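You operate a simulated robot arm through the tools that you are given. There is no shell and no other tool.

Carry out the task below with a simulated robot arm. There is one attempt and no reset: what you move stays moved.

## Task
Top up the stones. At the end: the red refill is on the top of the grey-shelved table; the orange bush from the top of the blue-shelved table is on the top of the grey-shelved table; there are three stones on the top of the grey-shelved table, made up from those on the top of the blue-shelved table; whatever was shut is shut again. Leave all else as you found it, and nothing knocked over. Set down upright: orange bush.

The check looks at the end state, three seconds after you hand in, the way a careful person would. Anything else that was tipped, shoved, dropped, spilled or broken makes it a failure.

## Robot
A 6-joint arm with a two-finger parallel gripper, fixed in place. Base frame: the origin is at the foot of the arm, x ahead of it, y to its left, z up; the work surface is at about z = 0.62. Lengths are in m, angles in rad, forces in N, time in s.
With the tool pointing down near the work surface it reaches from about 0.2 to 0.66 m from the base axis. Its first joint turns from -1.152 to 1.152 rad. Payload 2.9 kg.
The tool frame sits at the grasp point between the pads (the TCP): z along the fingers, y along the line on which they close. The tips reach 0.03 m beyond it. The gripper opens to 0.11 m. The fingers are 0.02 m wide and 0.01 m thick; the gripper's body (0.048 by 0.112 m) begins 0.055 m behind the TCP.
Orientation is that of the tool frame in the base frame, as a unit quaternion [w, x, y, z]. With the fingers straight down and closing along the base's y, the tool's x points along the base's -x, its y along +y and its z along -z.

## Interface
- The arm moves only by the tool arm_command. Its arguments are lists of equal length, an entry for each row: "offset": the shift along the tool's x, y, z in m, a list of three; "dr": the turn, a rotation vector about the tool's x, y, z in rad, a list of three. In form: {"offset": [[dx, dy, dz], ...], "dr": [[ax, ay, az], ...]}. A call has 1 to 20 rows; each row shifts and turns the commanded pose from where the row before left it, along the tool's axes as they then stand. "jaw" is the closure in counts, from 0 (fully open) to 255 (shut), set as the call begins (left out, the last holds). A row lasts 0.2 s, in which the tool goes at most 0.05 m and 0.15 rad; a call with a longer step from one row to the next is refused whole, and so is a gripper value outside its range. A pose out of reach is approached as far as the arm can. The call stops where the force on the tool passes 40 N (or 10 N more than at its start, if that is more) or the arm is blocked; 0.2 s more then pass. The fingers move at their own pace (about 0.108 m/s each) and stop on an object; they squeeze with about 36 N. The grip force told is the motor's: it shows also when the fingers shut on nothing. Time passes only in rows, and 0.2 s behind the last, so rows that do not move let the fingers close. The reply holds the time, the measured pose of the TCP, the force on the tool along the base axes, the opening and the grip force, in the units named above and with some noise, with the torque about the TCP (base axes, N m) and any sound that the robot's microphone picked up, and new pictures: "pictures" is both (left out), scene, wrist or none.
- Cameras (640 x 400 px; columns grow to the right, rows downward): "scene" is fixed at [0.0767, 0.4516, 1.3583]; the picture's right is [-0.65, -0.76, 0.00], its down [-0.60, 0.52, -0.61] and it looks along [0.46, -0.40, -0.79] (base axes); focal length 374 px, centre (320, 200). "wrist" rides on the gripper at [0.072, 0.017, -0.103] in the tool frame; the picture's right is [-0.23, 0.97, 0.00], its down [-0.76, -0.18, -0.62] and it looks along [-0.61, -0.14, 0.78] (tool axes); focal length 222 px, centre (320, 200). There is no depth. A picture from a camera that has moved, and an enlarged one, comes with that camera's place and axes in the base frame and with its lens.
- close_up(camera, box): a new picture of the part [left, top, right, bottom] of that camera's present view, enlarged. It takes no simulated time.
- finish_job(): hands the job in; it is judged then, once.

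Places have to be worked out from the pictures, the camera data and where the tool is seen. Open the gripper and draw the arm clear of the work before you hand the job in, unless the task says otherwise.

The tools are called as name(argument=value, ...) on one line, values as JSON. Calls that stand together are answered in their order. arm_command: Moves the arm, as the interface text tells. Its arguments: {"type":"object","properties":{"offset":{"type":"array","items":{"type":"array","items":{"type":"number"}}},"dr":{"type":"array","items":{"type":"array","items":{"type":"number"}}},"jaw":{"type":"number"},"pictures":{"type":"string","enum":["both","scene","wrist","none"]}},"required":["offset","dr"]} The other tools are called the same way: close_up (camera, box) takes an enlarged picture of a part of a camera's view; finish_job () hands the job in.

At the start:

```text
time_s: 0.0
tcp_pos: [0.3726, -0.0688, 0.897]
ee_rot: [0.0, 0.0, 1.0, 0.0]
force: [-0.2, 0.2, -0.3]
ft_torque: [-0.01, 0.03, 0.01]
grip_width: 0.1101
grip_force: 0.1
```

scene: 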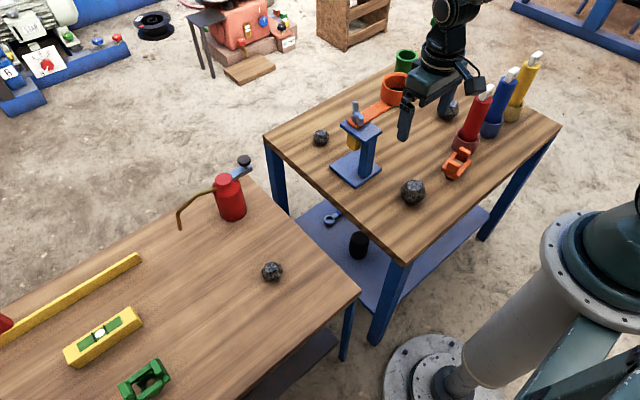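
wrist: 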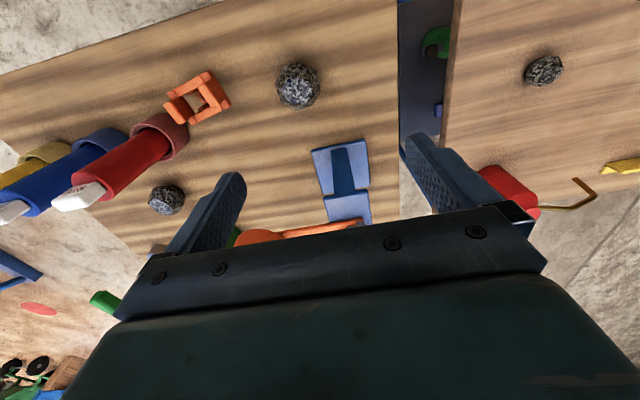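

I'll look closer at the scene before moving anything; the near-left table seems to have one stone and the right table (blue legs/shelf) has several stones.

close_up(camera="scene", box=[260, 40, 580, 240])

close_up(camera="scene", box=[0, 150, 400, 400])

close_up(camera="wrist", box=[0, 40, 320, 240])

close_up(camera="wrist", box=[280, 40, 600, 240])

```text
2.00 times, centred on (420, 140) of scene
camera zoom: at [0.0767, 0.4516, 1.3583], right [-0.65, -0.76, 0.0], down [-0.6, 0.52, -0.61], along [0.46, -0.4, -0.79], focal length 748 px, centre (120, 320)
```

zoom: 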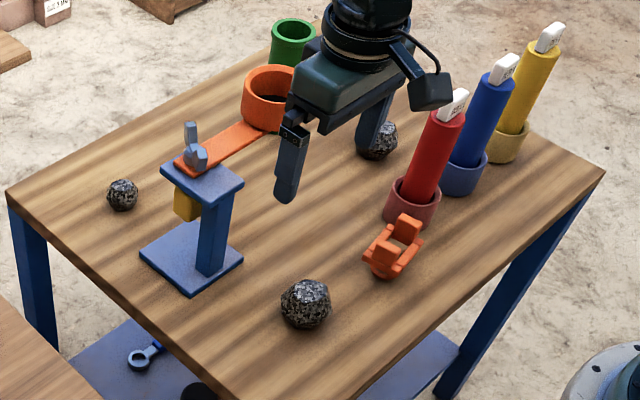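

```text
1.60 times, centred on (200, 275) of scene
camera zoom: at [0.0767, 0.4516, 1.3583], right [-0.65, -0.76, 0.0], down [-0.6, 0.52, -0.61], along [0.46, -0.4, -0.79], focal length 598 px, centre (512, 80)
```

zoom: 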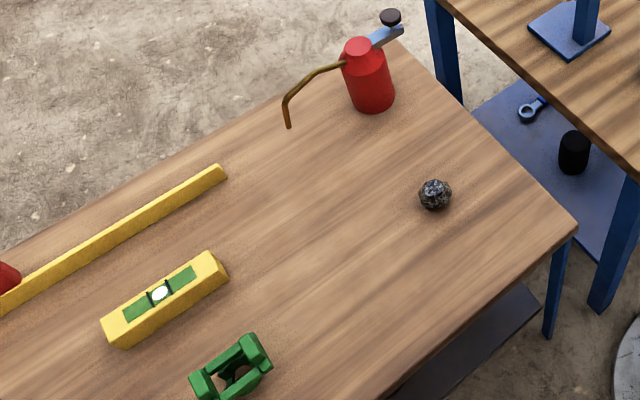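

```text
2.00 times, centred on (160, 140) of wrist
camera zoom: at [0.2999, -0.051, 1.0], right [0.23, 0.97, 0.0], down [0.76, -0.18, 0.62], along [0.61, -0.14, -0.78], focal length 444 px, centre (640, 320)
```

zoom: 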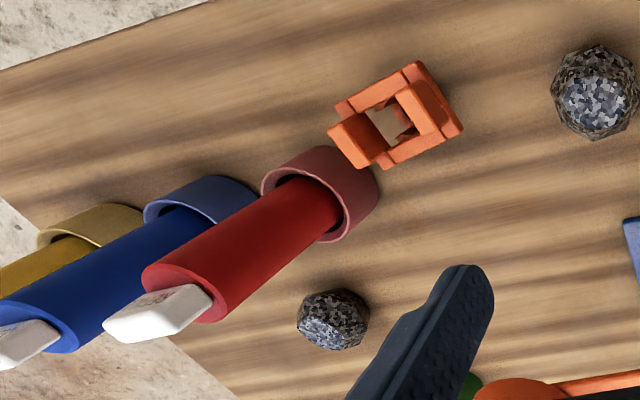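

```text
2.00 times, centred on (440, 140) of wrist
camera zoom: at [0.2999, -0.051, 1.0], right [0.23, 0.97, 0.0], down [0.76, -0.18, 0.62], along [0.61, -0.14, -0.78], focal length 444 px, centre (80, 320)
```

zoom: 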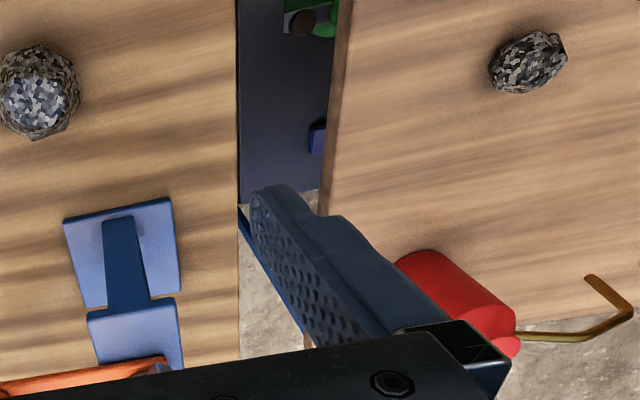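

Stereo from both cameras puts stone A at about (0.36,-0.10,0.647) and the grey table's stone at about (0.437,0.28,0.60), so the grey table top seems lower (~0.58). I'll raise the arm and swing left to survey the grey table and get the arm out of the scene camera's view.

arm_command(offset=[[0, 0, -0.05], [0, 0, -0.05], [0, 0.05, 0], [0, 0.05, 0], [0, 0.05, 0], [0, 0.05, 0], [0, 0.05, 0], [0, 0, 0]], dr=[[0, 0, 0], [0, 0, 0], [0, 0, 0], [0, 0, 0], [0, 0, 0], [0, 0, 0], [0, 0, 0], [0, 0, 0]], jaw=0)

```text
time_s: 1.8
tcp_pos: [0.3744, 0.1849, 0.9952]
ee_rot: [0.0, 0.001, 1.0, 0.001]
force: [-0.7, 0.1, -0.1]
ft_torque: [0.01, 0.02, 0.01]
grip_width: 0.1099
grip_force: 0.3
camera wrist: at [0.3005, 0.2006, 1.0992], right [0.23, 0.97, 0.0], down [0.76, -0.18, 0.62], along [0.61, -0.14, -0.78], focal length 222 px, centre (320, 200)
```

scene: 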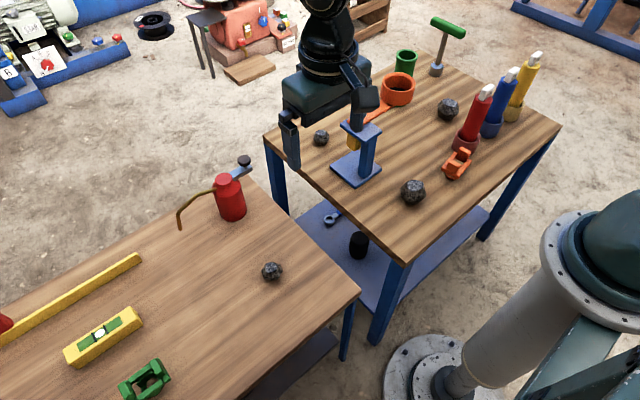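
wrist: 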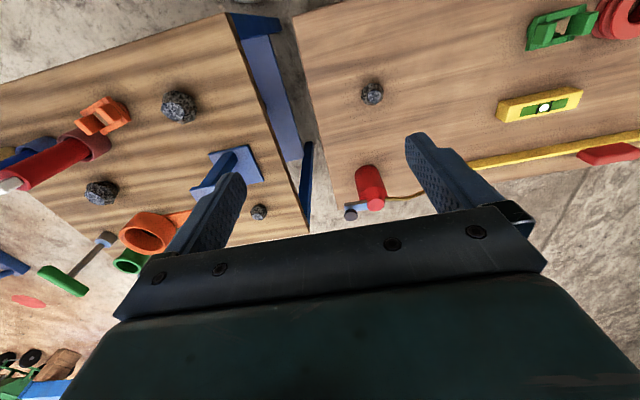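

The arm still covers part of the blue table; enlarge both views to identify the items.

close_up(camera="scene", box=[340, 10, 560, 148])

close_up(camera="wrist", box=[0, 60, 320, 260])

close_up(camera="wrist", box=[320, 0, 640, 200])

```text
2.90 times, centred on (450, 79) of scene
camera zoom: at [0.0766, 0.4517, 1.3583], right [-0.65, -0.76, 0.0], down [-0.6, 0.52, -0.61], along [0.46, -0.4, -0.79], focal length 1083 px, centre (-57, 551)
```

zoom: 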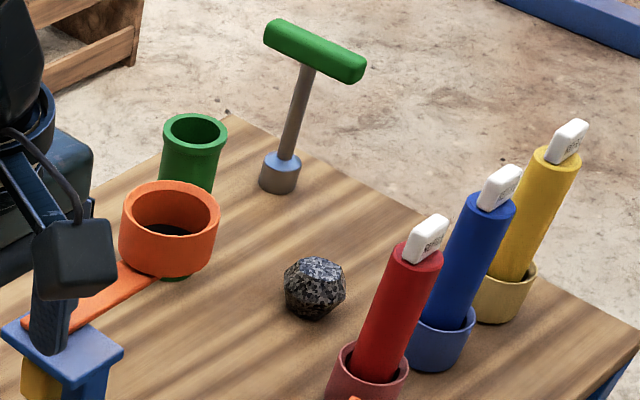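

```text
2.00 times, centred on (160, 160) of wrist
camera zoom: at [0.3005, 0.2006, 1.0992], right [0.23, 0.97, 0.0], down [0.76, -0.18, 0.62], along [0.61, -0.14, -0.78], focal length 444 px, centre (640, 280)
```

zoom: 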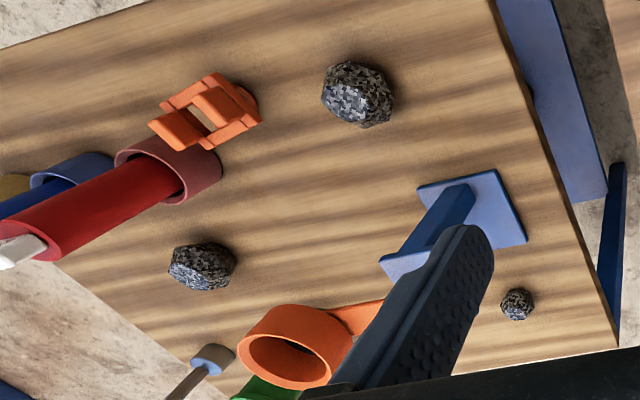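

```text
2.00 times, centred on (480, 100) of wrist
camera zoom: at [0.3005, 0.2006, 1.0992], right [0.23, 0.97, 0.0], down [0.76, -0.18, 0.62], along [0.61, -0.14, -0.78], focal length 444 px, centre (0, 400)
```

zoom: 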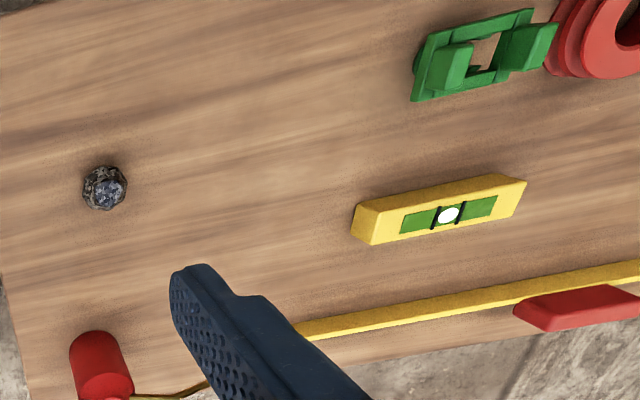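

The three coloured cylinders with white tags in cups look like the refills. Zoom on their tags, and then move further left to survey the rest of the grey table.

close_up(camera="scene", box=[440, 40, 560, 190])

arm_command(offset=[[0, 0.05, 0], [0, 0.05, 0], [0, 0.05, 0], [0, 0, 0]], dr=[[0, 0, 0], [0, 0, 0], [0, 0, 0], [0, 0, 0]])

```text
2.67 times, centred on (500, 115) of scene
camera zoom: at [0.0766, 0.4517, 1.3583], right [-0.65, -0.76, 0.0], down [-0.6, 0.52, -0.61], along [0.46, -0.4, -0.79], focal length 997 px, centre (-160, 427)
```

zoom: 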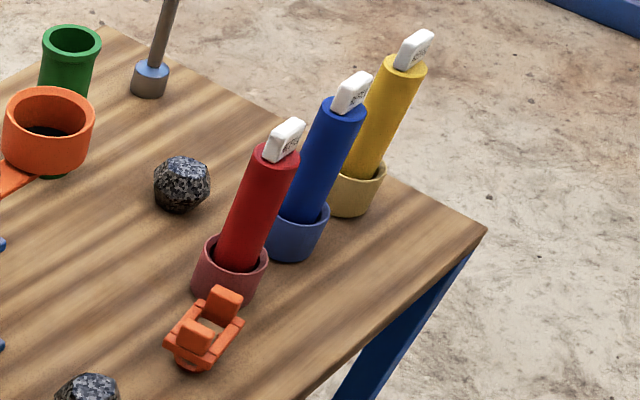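

```text
time_s: 2.8
tcp_pos: [0.3726, 0.3327, 0.996]
ee_rot: [0.0, 0.0, 1.0, 0.0]
force: [-0.1, 0.8, 0.3]
ft_torque: [0.01, 0.0, -0.01]
grip_width: 0.1098
grip_force: 0.1
camera wrist: at [0.3009, 0.3512, 1.0989], right [0.23, 0.97, 0.0], down [0.76, -0.18, 0.62], along [0.61, -0.14, -0.78], focal length 222 px, centre (320, 200)
```

scene: 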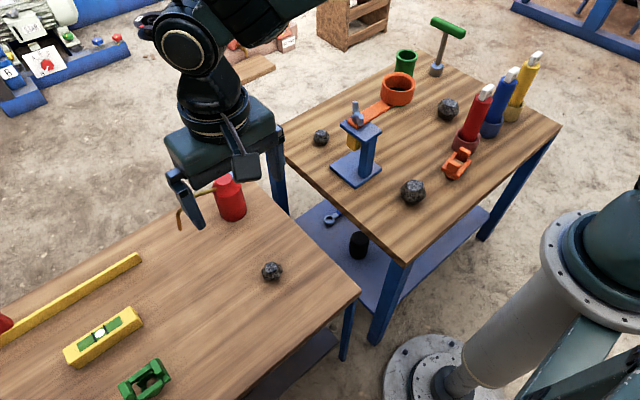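
wrist: 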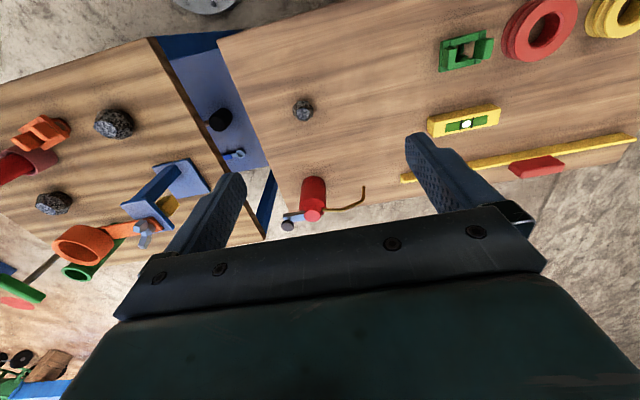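

The blue table is now unobstructed; I'll enlarge the orange ring/blue stand mechanism and the rest of the grey table.

close_up(camera="scene", box=[300, 40, 460, 200])

close_up(camera="wrist", box=[0, 130, 250, 290])

close_up(camera="wrist", box=[400, 0, 640, 190])

close_up(camera="scene", box=[420, 130, 500, 200])

```text
2.50 times, centred on (380, 120) of scene
camera zoom: at [0.0766, 0.4517, 1.3583], right [-0.65, -0.76, 0.0], down [-0.6, 0.52, -0.61], along [0.46, -0.4, -0.79], focal length 934 px, centre (170, 400)
```

zoom: 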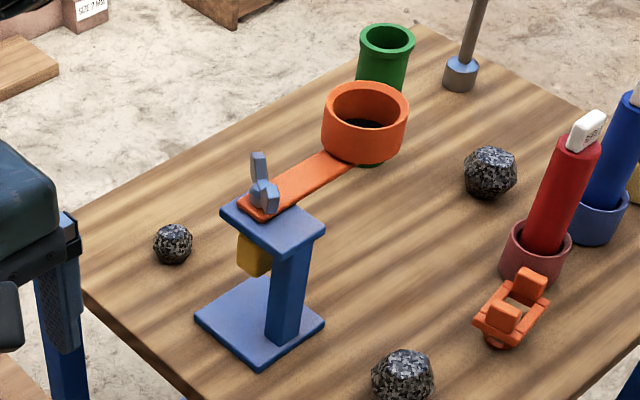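

```text
2.50 times, centred on (125, 210) of wrist
camera zoom: at [0.3009, 0.3512, 1.0989], right [0.23, 0.97, 0.0], down [0.76, -0.18, 0.62], along [0.61, -0.14, -0.78], focal length 555 px, centre (808, 175)
```

zoom: 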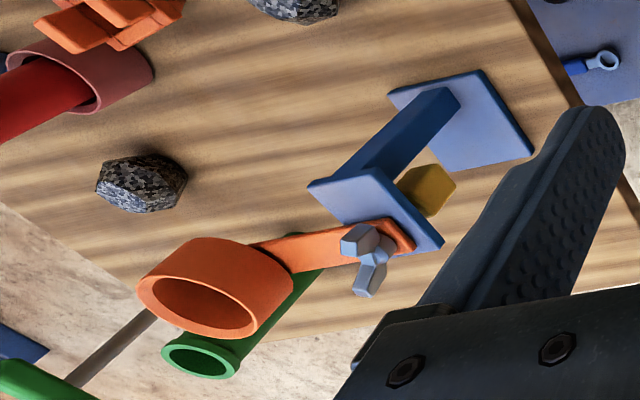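

```text
2.11 times, centred on (520, 95) of wrist
camera zoom: at [0.3009, 0.3512, 1.0989], right [0.23, 0.97, 0.0], down [0.76, -0.18, 0.62], along [0.61, -0.14, -0.78], focal length 468 px, centre (-101, 421)
```

zoom: 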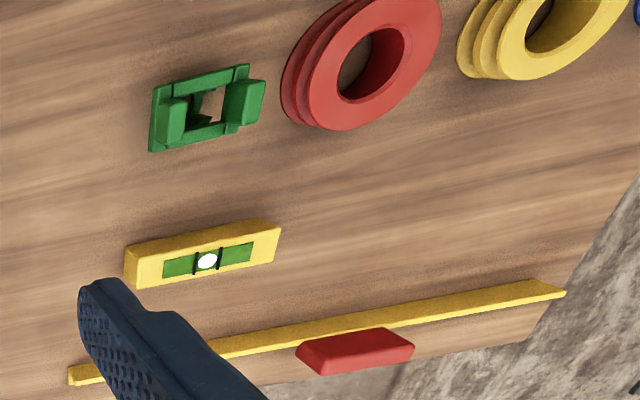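

```text
5.71 times, centred on (460, 165) of scene
camera zoom: at [0.0766, 0.4517, 1.3583], right [-0.65, -0.76, 0.0], down [-0.6, 0.52, -0.61], along [0.46, -0.4, -0.79], focal length 2136 px, centre (-480, 400)
```

zoom: 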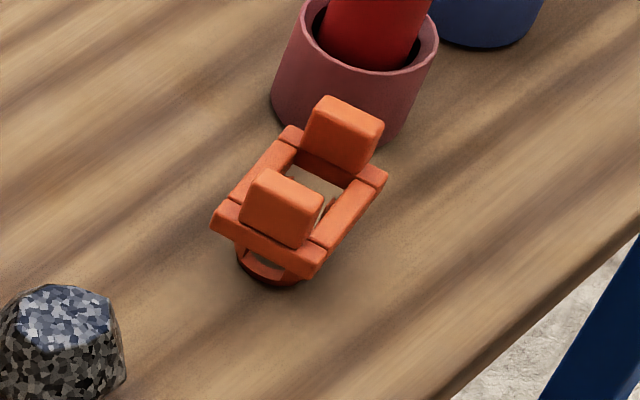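

The mechanism is an orange ring arm held by a wing nut on a blue stand; ring top is at about (0.53,-0.18,0.83). I'll hover over it at z≈1.0 to look into the ring, the green tube and the orange framed piece before deciding which is the "bush".

arm_command(offset=[[-0.007, -0.0454, 0], [-0.007, -0.0454, 0], [-0.007, -0.0454, 0], [-0.007, -0.0454, 0], [-0.007, -0.0454, 0], [-0.007, -0.0454, 0], [-0.007, -0.0454, 0], [-0.007, -0.0454, 0], [-0.007, -0.0454, 0], [-0.007, -0.0454, 0], [-0.007, -0.0454, 0], [0, 0, 0]], dr=[[0, 0, 0], [0, 0, 0], [0, 0, 0], [0, 0, 0], [0, 0, 0], [0, 0, 0], [0, 0, 0], [0, 0, 0], [0, 0, 0], [0, 0, 0], [0, 0, 0], [0, 0, 0]])

```text
time_s: 5.4
tcp_pos: [0.45, -0.1721, 0.999]
ee_rot: [-0.001, -0.001, 1.0, 0.0]
force: [-0.5, 0.4, 0.8]
ft_torque: [-0.01, 0.01, 0.0]
grip_width: 0.1101
grip_force: 0.0
camera wrist: at [0.3772, -0.1531, 1.1015], right [0.23, 0.97, 0.0], down [0.76, -0.18, 0.62], along [0.61, -0.14, -0.78], focal length 222 px, centre (320, 200)
```

scene: 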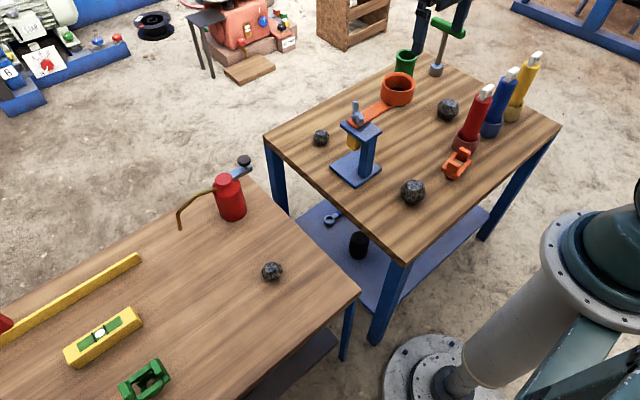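
wrist: 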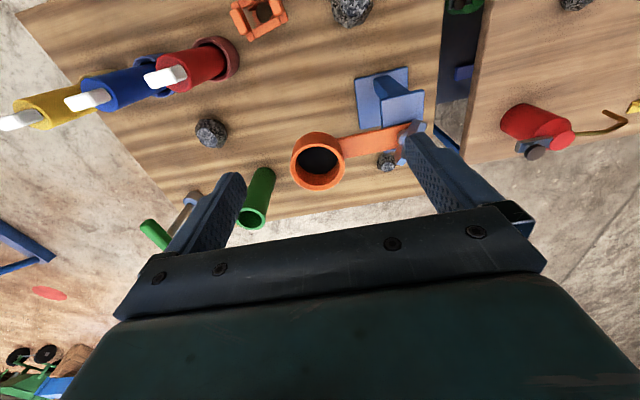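

Zooming on the ring, tube and T-tool from this new angle.

close_up(camera="wrist", box=[220, 110, 440, 240])

close_up(camera="wrist", box=[120, 0, 400, 140])

close_up(camera="wrist", box=[400, 0, 520, 140])

close_up(camera="scene", box=[280, 180, 480, 340])

```text
2.91 times, centred on (330, 175) of wrist
camera zoom: at [0.3772, -0.1531, 1.1015], right [0.23, 0.97, 0.0], down [0.76, -0.18, 0.62], along [0.61, -0.14, -0.78], focal length 646 px, centre (291, 273)
```

zoom: 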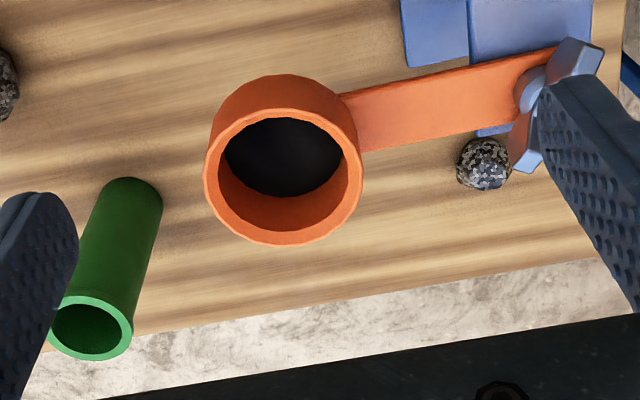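

```text
2.29 times, centred on (260, 70) of wrist
camera zoom: at [0.3772, -0.1531, 1.1015], right [0.23, 0.97, 0.0], down [0.76, -0.18, 0.62], along [0.61, -0.14, -0.78], focal length 508 px, centre (457, 497)
```

zoom: 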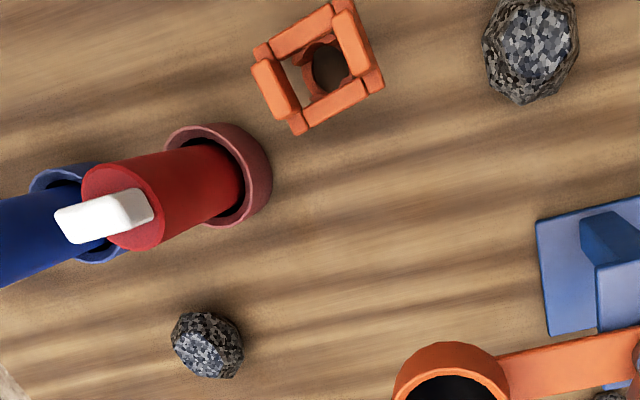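

```text
2.86 times, centred on (460, 70) of wrist
camera zoom: at [0.3772, -0.1531, 1.1015], right [0.23, 0.97, 0.0], down [0.76, -0.18, 0.62], along [0.61, -0.14, -0.78], focal length 635 px, centre (-80, 571)
```

zoom: 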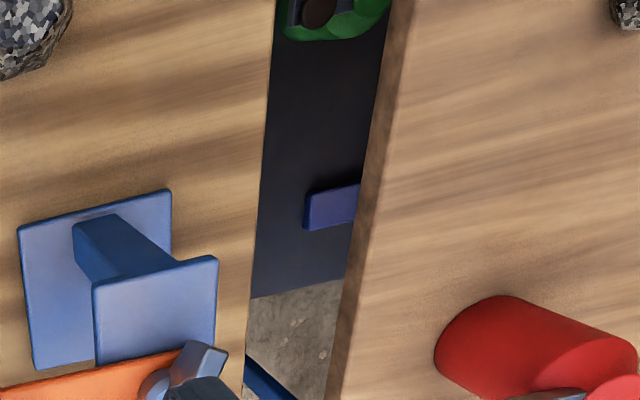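

```text
2.50 times, centred on (380, 260) of scene
camera zoom: at [0.0767, 0.4516, 1.3583], right [-0.65, -0.76, 0.0], down [-0.6, 0.52, -0.61], along [0.46, -0.4, -0.79], focal length 934 px, centre (170, 50)
```

zoom: 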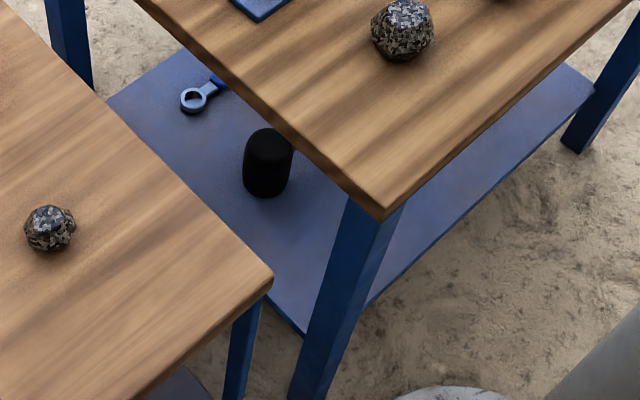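

The orange framed piece (square frame with two lugs on a round collar) is the only free orange object on the blue table, so it's the bush; the ring is bolted to the stand. I'll zoom on the refill tags to confirm, then survey the far-left part of the grey table for further stones.

close_up(camera="wrist", box=[130, 50, 210, 100])

close_up(camera="scene", box=[465, 70, 525, 110])

close_up(camera="scene", box=[90, 330, 210, 400])

close_up(camera="scene", box=[160, 140, 300, 300])

```text
8.00 times, centred on (170, 75) of wrist
camera zoom: at [0.3772, -0.1531, 1.1015], right [0.23, 0.97, 0.0], down [0.76, -0.18, 0.62], along [0.61, -0.14, -0.78], focal length 1777 px, centre (1520, 1200)
```

zoom: 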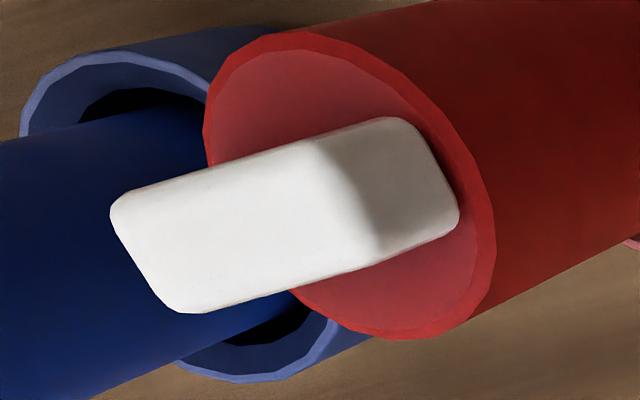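

```text
10.00 times, centred on (495, 90) of scene
camera zoom: at [0.0767, 0.4516, 1.3583], right [-0.65, -0.76, 0.0], down [-0.6, 0.52, -0.61], along [0.46, -0.4, -0.79], focal length 3738 px, centre (-1430, 1300)
```

zoom: 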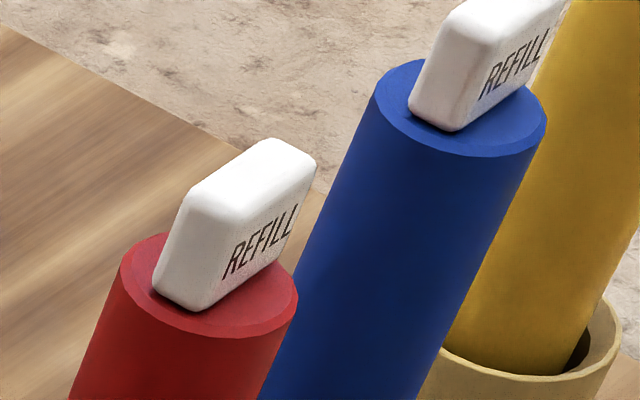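

```text
5.33 times, centred on (150, 365) of scene
camera zoom: at [0.0767, 0.4516, 1.3583], right [-0.65, -0.76, 0.0], down [-0.6, 0.52, -0.61], along [0.46, -0.4, -0.79], focal length 1994 px, centre (1227, -680)
```

zoom: 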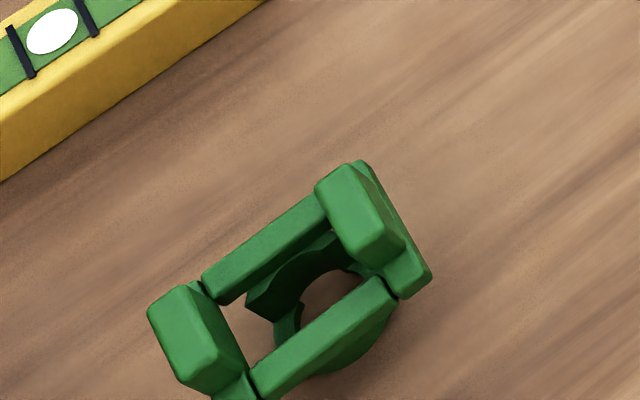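

```text
2.50 times, centred on (230, 220) of scene
camera zoom: at [0.0767, 0.4516, 1.3583], right [-0.65, -0.76, 0.0], down [-0.6, 0.52, -0.61], along [0.46, -0.4, -0.79], focal length 934 px, centre (545, 150)
```

zoom: 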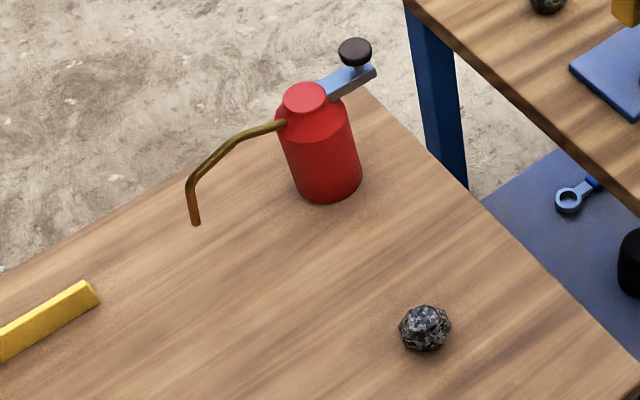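

Tags confirm "REFILL". Now survey the left end of the grey table with the camera turned left.

arm_command(offset=[[0.007, 0.0454, 0], [0.007, 0.0454, 0], [0.007, 0.0454, 0], [0.007, 0.0454, 0], [0.007, 0.0454, 0], [0.007, 0.0454, 0], [0.007, 0.0454, 0], [0.007, 0.0454, 0], [0.007, 0.0454, 0], [0.007, 0.0454, 0], [0.007, 0.0454, 0], [0, 0, 0], [0, 0, 0], [0, 0, 0], [0, 0, 0], [0, 0, 0], [0, 0, 0], [0, 0, 0], [0, 0, 0]], dr=[[0, 0, 0], [0, 0, 0], [0, 0, 0], [0, 0, 0], [0, 0, 0], [0, 0, 0], [0, 0, 0], [0, 0, 0], [0, 0, 0], [0, 0, 0], [0, 0, 0], [0, 0, -0.15], [0, 0, -0.15], [0, 0, -0.15], [0, 0, -0.15], [0, 0, -0.15], [0, 0, -0.15], [0, 0, -0.15], [0, 0, 0]], pictures="wrist")

```text
time_s: 9.4
tcp_pos: [0.3737, 0.3318, 0.9971]
ee_rot: [0.0, -0.503, 0.865, 0.0]
force: [0.5, -0.3, 0.6]
ft_torque: [0.0, 0.0, 0.0]
grip_width: 0.1099
grip_force: 0.1
camera wrist: at [0.3215, 0.2778, 1.0997], right [-0.73, 0.68, 0.0], down [0.53, 0.57, 0.62], along [0.42, 0.46, -0.78], focal length 222 px, centre (320, 200)
```

wrist: 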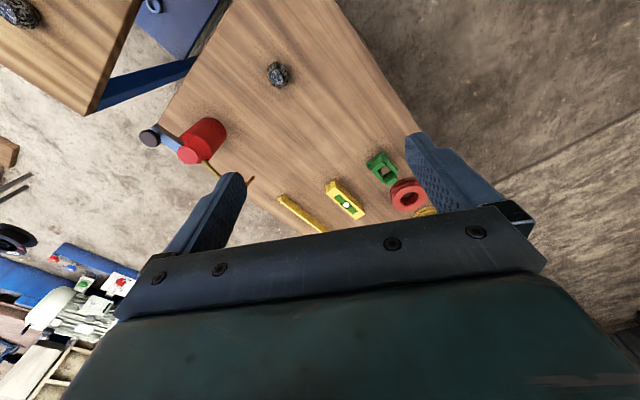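

The far-left end is hidden behind the hand in this orientation; rotate back and move further left with the camera looking forward so the left end falls in the upper right of the picture.

arm_command(offset=[[0, 0, 0], [0, 0, 0], [0, 0, 0], [0, 0, 0], [0, 0, 0], [0, 0, 0], [0, 0, 0], [0, 0.05, 0], [0, 0.05, 0], [0, 0.05, 0], [0, 0.05, 0], [0, 0, 0]], dr=[[0, 0, 0.15], [0, 0, 0.15], [0, 0, 0.15], [0, 0, 0.15], [0, 0, 0.15], [0, 0, 0.15], [0, 0, 0.15], [0, 0, 0], [0, 0, 0], [0, 0, 0], [0, 0, 0], [0, 0, 0]], pictures="wrist")

```text
time_s: 12.0
tcp_pos: [0.3734, 0.5298, 0.9982]
ee_rot: [-0.001, 0.0, 1.0, -0.001]
force: [-0.2, 0.2, 0.3]
ft_torque: [0.01, 0.0, -0.02]
grip_width: 0.11
grip_force: 0.1
camera wrist: at [0.3009, 0.5477, 1.0998], right [0.23, 0.97, 0.0], down [0.76, -0.18, 0.62], along [0.61, -0.14, -0.78], focal length 222 px, centre (320, 200)
```

wrist: 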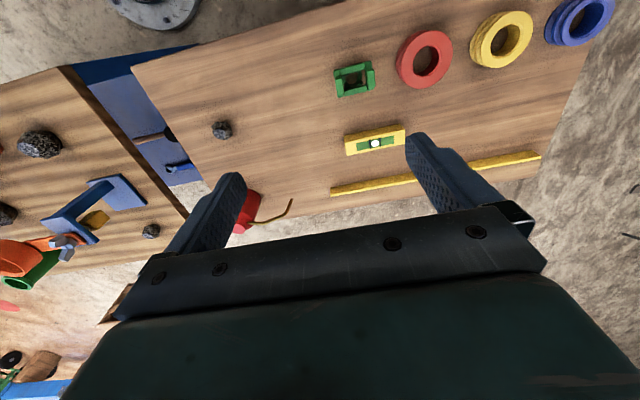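

Grey table has exactly one stone, so two more are needed: stones A and C from the blue table. Go hover above stone A at about (0.363,-0.098).

arm_command(offset=[[0.0008, -0.0483, 0], [0.0008, -0.0483, 0], [0.0008, -0.0483, 0], [0.0008, -0.0483, 0], [0.0008, -0.0483, 0], [0.0008, -0.0483, 0], [0.0008, -0.0483, 0], [0.0008, -0.0483, 0], [0.0008, -0.0483, 0], [0.0008, -0.0483, 0], [0.0008, -0.0483, 0], [0.0008, -0.0483, 0], [0.0008, -0.0483, 0], [0, 0, 0.0495], [0, 0, 0.0495], [0, 0, 0.0495], [0, 0, 0.0495], [0, 0, 0]], dr=[[0, 0, 0], [0, 0, 0], [0, 0, 0], [0, 0, 0], [0, 0, 0], [0, 0, 0], [0, 0, 0], [0, 0, 0], [0, 0, 0], [0, 0, 0], [0, 0, 0], [0, 0, 0], [0, 0, 0], [0, 0, 0], [0, 0, 0], [0, 0, 0], [0, 0, 0], [0, 0, 0]])

```text
time_s: 15.8
tcp_pos: [0.3638, -0.0971, 0.7994]
ee_rot: [0.0, 0.0, 1.0, 0.0]
force: [0.6, -0.4, -0.9]
ft_torque: [0.01, 0.02, 0.01]
grip_width: 0.11
grip_force: 0.0
camera wrist: at [0.2904, -0.0797, 0.9027], right [0.23, 0.97, 0.0], down [0.76, -0.18, 0.62], along [0.61, -0.14, -0.78], focal length 222 px, centre (320, 200)
```

scene: 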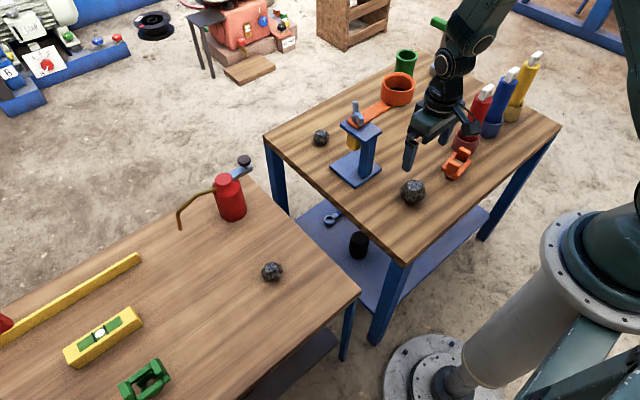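
wrist: 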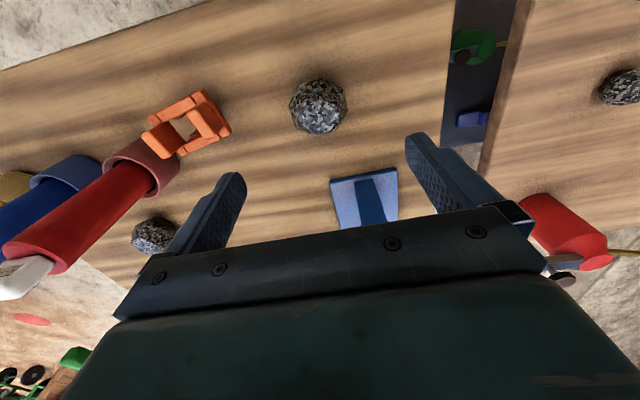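

Stone A projects to (0.361,-0.0975) from this view, directly under the tool. Descend to z≈0.656 with a 3 mm correction.

arm_command(offset=[[0.003, 0, 0.045], [0, 0, 0.045], [0, 0, 0.035], [0, 0, 0.018], [0, 0, 0]], dr=[[0, 0, 0], [0, 0, 0], [0, 0, 0], [0, 0, 0], [0, 0, 0]])

```text
time_s: 17.0
tcp_pos: [0.3578, -0.0977, 0.6567]
ee_rot: [0.0, 0.0, 1.0, 0.0]
force: [-0.4, 0.2, 0.1]
ft_torque: [-0.03, 0.03, -0.01]
grip_width: 0.1102
grip_force: 0.0
camera wrist: at [0.285, -0.0795, 0.7597], right [0.23, 0.97, 0.0], down [0.76, -0.18, 0.62], along [0.61, -0.14, -0.78], focal length 222 px, centre (320, 200)
```

scene: 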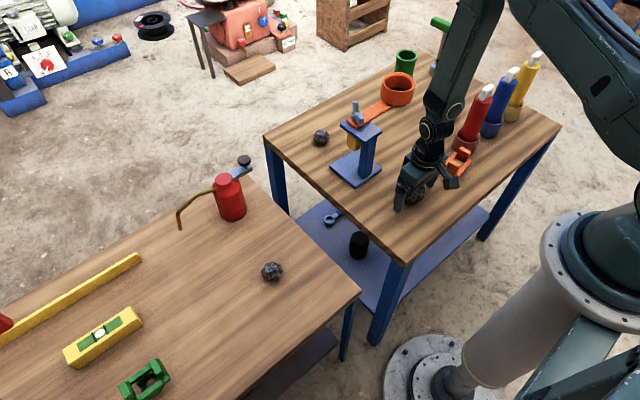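
wrist: 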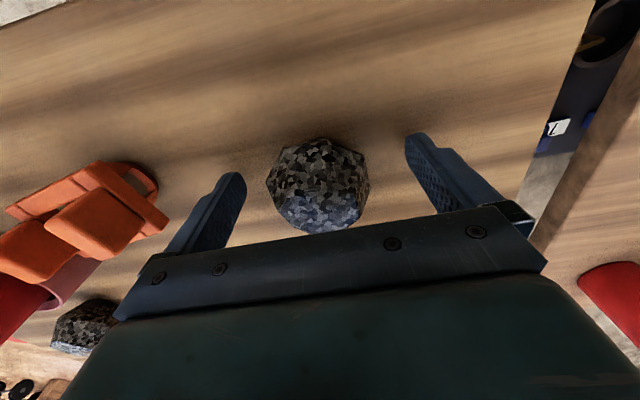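

Stone sits centred between the fingers (pixel ~(318,187), TCP projects to (320,189)). Close the gripper.

arm_command(offset=[[0, 0, 0], [0, 0, 0], [0, 0, 0], [0, 0, 0], [0, 0, 0]], dr=[[0, 0, 0], [0, 0, 0], [0, 0, 0], [0, 0, 0], [0, 0, 0]], jaw=255)

```text
time_s: 18.2
tcp_pos: [0.3564, -0.0964, 0.6572]
ee_rot: [0.0, 0.0, 1.0, 0.0]
force: [0.1, 0.1, 0.0]
ft_torque: [-0.04, -0.03, 0.01]
grip_width: 0.0627
grip_force: 35.6
camera wrist: at [0.2849, -0.0794, 0.76], right [0.23, 0.97, 0.0], down [0.76, -0.18, 0.62], along [0.61, -0.14, -0.78], focal length 222 px, centre (320, 200)
```

scene: 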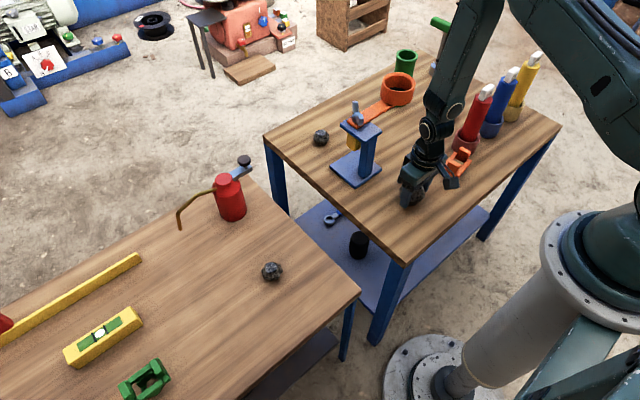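
wrist: 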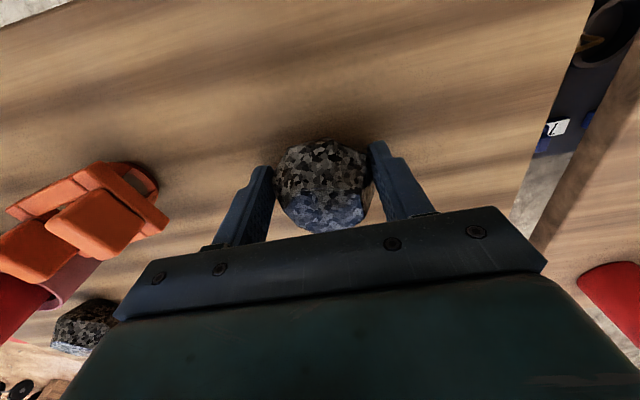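

Gripped at 63 mm width. Lift straight up 0.14 m.

arm_command(offset=[[0, 0, -0.02], [0, 0, -0.04], [0, 0, -0.04], [0, 0, -0.04], [0, 0, 0]], dr=[[0, 0, 0], [0, 0, 0], [0, 0, 0], [0, 0, 0], [0, 0, 0]])

```text
time_s: 19.4
tcp_pos: [0.3586, -0.0945, 0.7952]
ee_rot: [-0.001, 0.0, 1.0, 0.0]
force: [1.1, -0.6, -2.8]
ft_torque: [0.02, 0.04, -0.01]
grip_width: 0.0627
grip_force: 36.0
camera wrist: at [0.2857, -0.0773, 0.8991], right [0.23, 0.97, 0.0], down [0.76, -0.18, 0.62], along [0.61, -0.14, -0.78], focal length 222 px, centre (320, 200)
```

scene: 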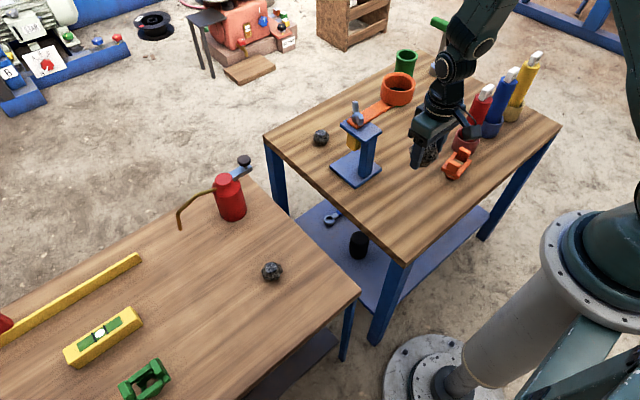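
wrist: 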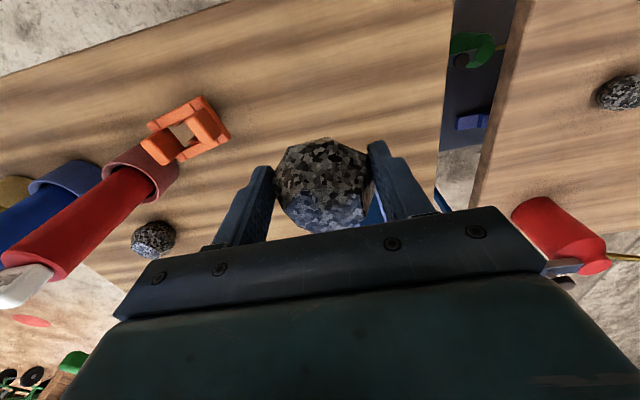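

Stone held (≈2.8 N). Carry it over to the grey table at about (0.34,0.36) and lower part-way.

arm_command(offset=[[0.0019, 0.0455, 0], [0.0019, 0.0455, 0], [0.0019, 0.0455, 0], [0.0019, 0.0455, 0], [0.0019, 0.0455, 0], [0.0019, 0.0455, 0], [0.0019, 0.0455, 0], [0.0019, 0.0455, 0], [0.0019, 0.0455, 0], [0.0019, 0.0455, 0], [0, 0, 0.04], [0, 0, 0.04], [0, 0, 0.04], [0, 0, 0]], dr=[[0, 0, 0], [0, 0, 0], [0, 0, 0], [0, 0, 0], [0, 0, 0], [0, 0, 0], [0, 0, 0], [0, 0, 0], [0, 0, 0], [0, 0, 0], [0, 0, 0], [0, 0, 0], [0, 0, 0], [0, 0, 0]])

```text
time_s: 22.4
tcp_pos: [0.3391, 0.3569, 0.6772]
ee_rot: [0.0, -0.001, 1.0, 0.0]
force: [1.1, 0.1, -3.6]
ft_torque: [0.0, 0.01, 0.01]
grip_width: 0.063
grip_force: 36.2
camera wrist: at [0.2666, 0.3756, 0.7791], right [0.23, 0.97, 0.0], down [0.76, -0.18, 0.62], along [0.61, -0.14, -0.78], focal length 222 px, centre (320, 200)
```

scene: 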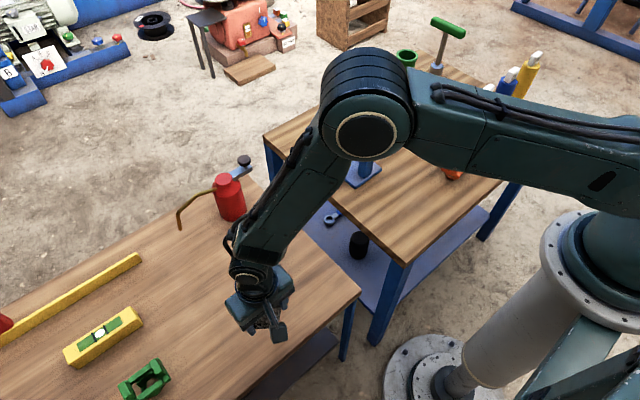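
wrist: 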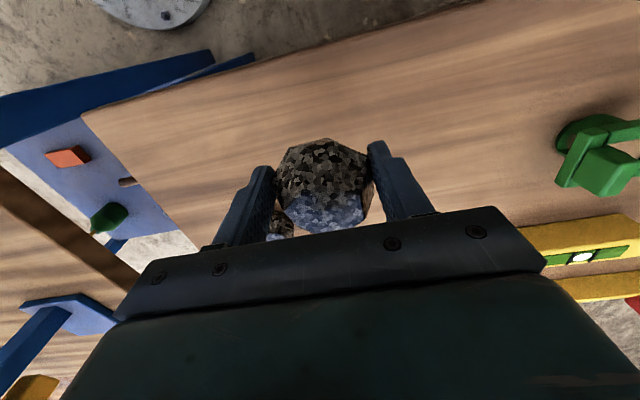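

Table near edge is at x≈0.28 here, so shift 25 mm further in, then lower gently to near the surface.

arm_command(offset=[[-0.025, 0, 0], [0, 0, 0.02], [0, 0, 0.015], [0, 0, 0.01], [0, 0, 0.005], [0, 0, 0]], dr=[[0, 0, 0], [0, 0, 0], [0, 0, 0], [0, 0, 0], [0, 0, 0], [0, 0, 0]], pictures="wrist")

```text
time_s: 23.8
tcp_pos: [0.3664, 0.3592, 0.6257]
ee_rot: [-0.001, 0.0, 1.0, 0.0]
force: [-0.2, -0.3, -3.4]
ft_torque: [0.03, 0.06, 0.02]
grip_width: 0.0629
grip_force: 36.1
camera wrist: at [0.2924, 0.3759, 0.7284], right [0.23, 0.97, 0.0], down [0.76, -0.18, 0.62], along [0.61, -0.14, -0.78], focal length 222 px, centre (320, 200)
```

wrist: 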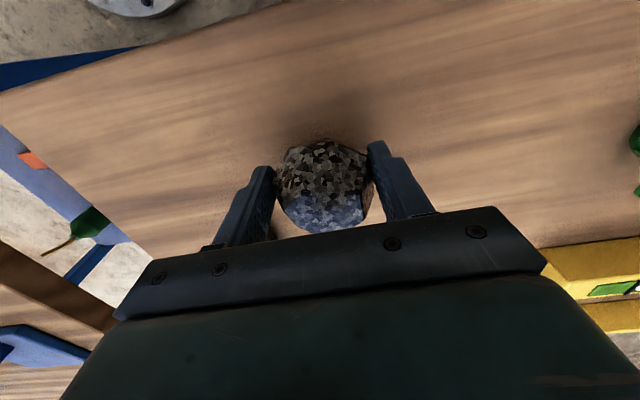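

Still no contact at z=0.626. Continue in 2–3 mm steps until the force shows contact.

arm_command(offset=[[0, 0, 0.003], [0, 0, 0.003], [0, 0, 0]], dr=[[0, 0, 0], [0, 0, 0], [0, 0, 0]], pictures="none")

```text
time_s: 24.6
tcp_pos: [0.3649, 0.3576, 0.6199]
ee_rot: [0.0, 0.0, 1.0, 0.0]
force: [-0.1, -0.1, -3.1]
ft_torque: [0.01, 0.04, -0.03]
grip_width: 0.063
grip_force: 36.0
```

Still the full weight on the gripper; keep lowering 2 mm at a time.

arm_command(offset=[[0, 0, 0.002], [0, 0, 0.002], [0, 0, 0]], dr=[[0, 0, 0], [0, 0, 0], [0, 0, 0]], pictures="wrist")

```text
time_s: 25.4
tcp_pos: [0.3651, 0.3585, 0.616]
ee_rot: [0.001, 0.0, 1.0, -0.001]
force: [-2.9, -3.1, 10.6]
ft_torque: [-0.48, 0.07, -0.09]
grip_width: 0.0629
grip_force: 36.6
camera wrist: at [0.2928, 0.3764, 0.7201], right [0.23, 0.97, 0.0], down [0.76, -0.18, 0.62], along [0.61, -0.14, -0.78], focal length 222 px, centre (320, 200)
```

wrist: 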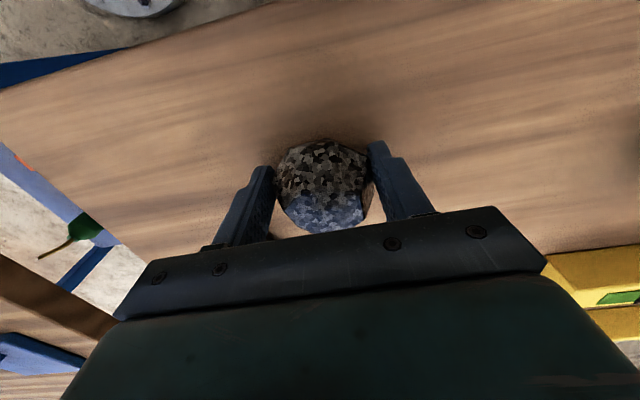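

Contact at z≈0.617, so the grey top is ≈0.58 as estimated. Relieve 1 mm and open.

arm_command(offset=[[0, 0, -0.001], [0, 0, 0]], dr=[[0, 0, 0], [0, 0, 0]], pictures="none")

arm_command(offset=[[0, 0, 0], [0, 0, 0], [0, 0, 0], [0, 0, 0]], dr=[[0, 0, 0], [0, 0, 0], [0, 0, 0], [0, 0, 0]], jaw=0, pictures="wrist")

```text
time_s: 26.0
tcp_pos: [0.3667, 0.3583, 0.6184]
ee_rot: [0.0, 0.001, 1.0, 0.0]
force: [0.2, 0.6, -3.9]
ft_torque: [0.01, 0.05, 0.0]
grip_width: 0.063
grip_force: 36.3
```

```text
time_s: 27.0
tcp_pos: [0.3659, 0.3585, 0.6166]
ee_rot: [0.0, 0.0, 1.0, 0.0]
force: [-0.6, -0.5, -0.3]
ft_torque: [-0.02, 0.03, 0.02]
grip_width: 0.1102
grip_force: 0.0
camera wrist: at [0.2928, 0.3763, 0.7206], right [0.23, 0.97, 0.0], down [0.76, -0.18, 0.62], along [0.61, -0.14, -0.78], focal length 222 px, centre (320, 200)
```

wrist: 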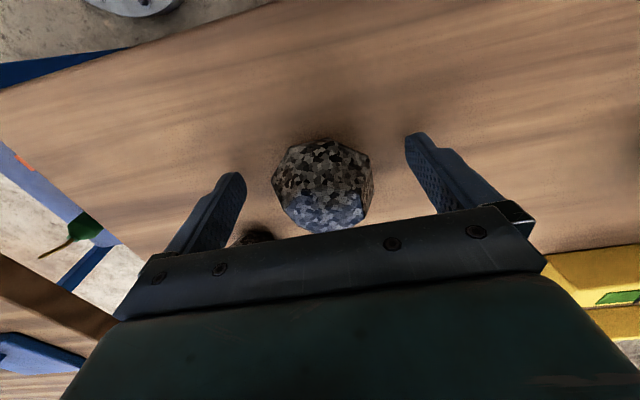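

Stone A rests on the grey table. Retreat upward and travel to above the orange bush (~(0.342,-0.239)); then I'll rotate so the fingers close across its narrow (≈49 mm) side.

arm_command(offset=[[0, 0, -0.0472], [0, 0, -0.0472], [0, 0, -0.0472], [0, 0, -0.0472], [0, 0, -0.0472], [0, 0, -0.0472], [0.0018, -0.046, 0], [0.0018, -0.046, 0], [0.0018, -0.046, 0], [0.0018, -0.046, 0], [0.0018, -0.046, 0], [0.0018, -0.046, 0], [0.0018, -0.046, 0], [0.0018, -0.046, 0], [0.0018, -0.046, 0], [0.0018, -0.046, 0], [0.0018, -0.046, 0], [0.0018, -0.046, 0], [0.0018, -0.046, 0], [0, 0, 0]], dr=[[0, 0, 0], [0, 0, 0], [0, 0, 0], [0, 0, 0], [0, 0, 0], [0, 0, 0], [0, 0, 0], [0, 0, 0], [0, 0, 0], [0, 0, 0], [0, 0, 0], [0, 0, 0], [0, 0, 0], [0, 0, 0], [0, 0, 0], [0, 0, 0], [0, 0, 0], [0, 0, 0], [0, 0, 0], [0, 0, 0]])

arm_command(offset=[[0, 0, 0], [0, 0, 0], [0, 0, 0], [0, 0, 0], [0, 0, 0], [0, 0, 0], [0, 0, 0], [0, 0, 0], [0, 0, 0], [0, 0, 0], [0, 0, 0]], dr=[[0, 0, 0.138], [0, 0, 0.138], [0, 0, 0.138], [0, 0, 0.138], [0, 0, 0.138], [0, 0, 0.138], [0, 0, 0.138], [0, 0, 0.138], [0, 0, 0.138], [0, 0, 0.138], [0, 0, 0]])

```text
time_s: 31.2
tcp_pos: [0.3401, -0.2425, 0.9007]
ee_rot: [0.0, 0.0, 1.0, 0.0]
force: [-1.1, 0.3, 0.0]
ft_torque: [0.0, 0.0, 0.01]
grip_width: 0.1101
grip_force: 0.0
camera wrist: at [0.2669, -0.2254, 1.0023], right [0.23, 0.97, 0.0], down [0.76, -0.18, 0.62], along [0.61, -0.14, -0.78], focal length 222 px, centre (320, 200)
```

scene: 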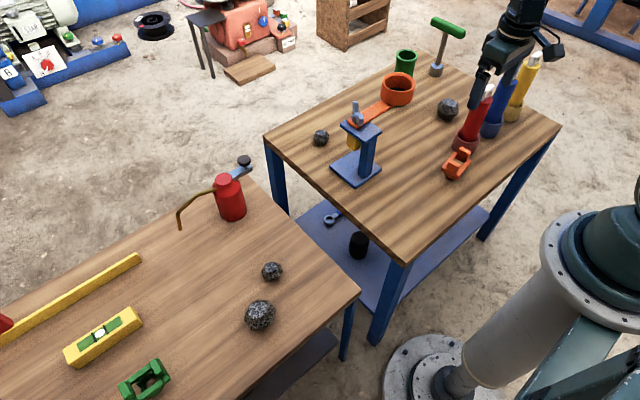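
wrist: 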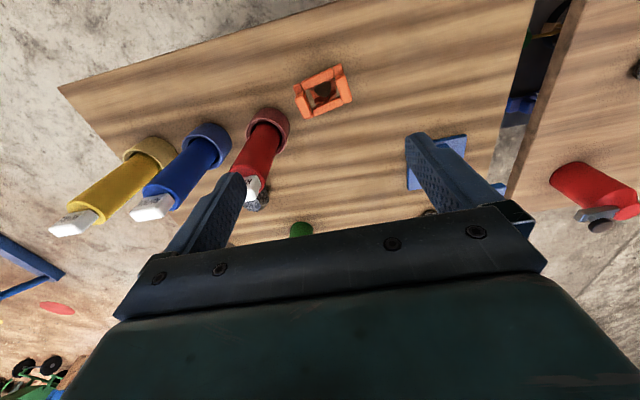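

```text
time_s: 33.6
tcp_pos: [0.3423, -0.2393, 0.9002]
ee_rot: [0.0, 0.638, 0.77, 0.0]
force: [-0.3, -0.2, 0.5]
ft_torque: [0.01, -0.01, -0.01]
grip_width: 0.1101
grip_force: 0.0
camera wrist: at [0.3441, -0.1643, 1.0026], right [1.0, -0.04, 0.0], down [-0.03, -0.78, 0.62], along [-0.03, -0.62, -0.78], focal length 222 px, centre (320, 200)
```

scene: 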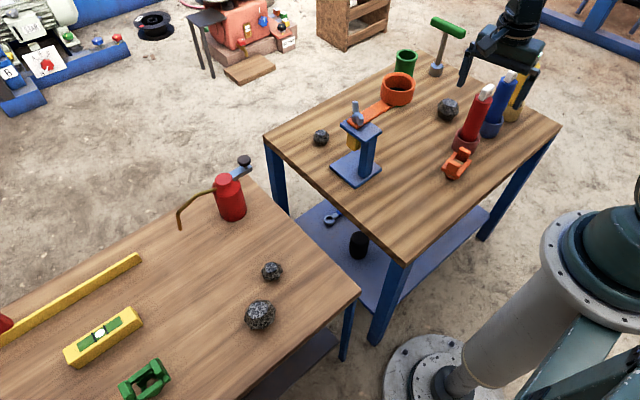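
wrist: 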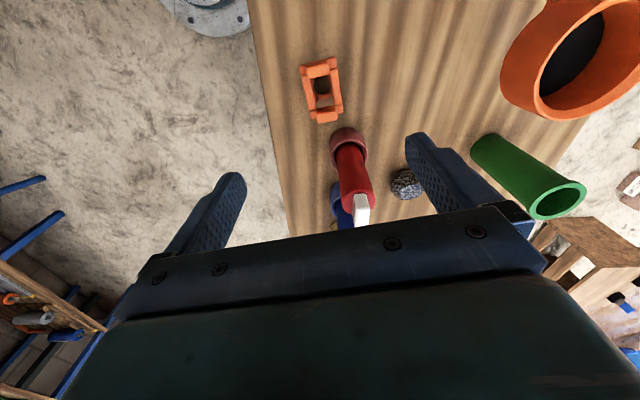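

Bush projects at (0.343,-0.238). Zoom on it in the rotated view to check its orientation relative to the fingers.

close_up(camera="wrist", box=[280, 40, 380, 140])

```text
4.00 times, centred on (330, 90) of wrist
camera zoom: at [0.3441, -0.1643, 1.0026], right [1.0, -0.04, 0.0], down [-0.03, -0.78, 0.62], along [-0.03, -0.62, -0.78], focal length 888 px, centre (280, 640)
```

zoom: 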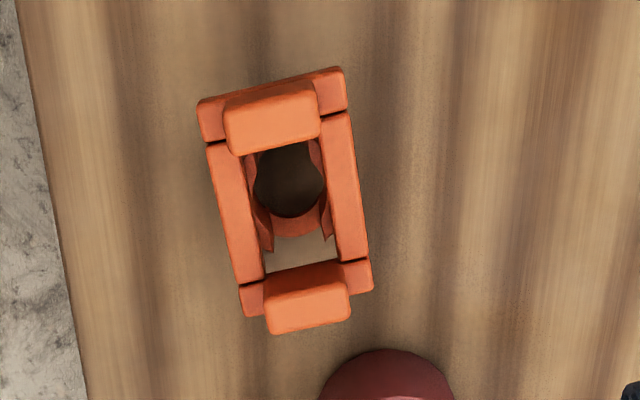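

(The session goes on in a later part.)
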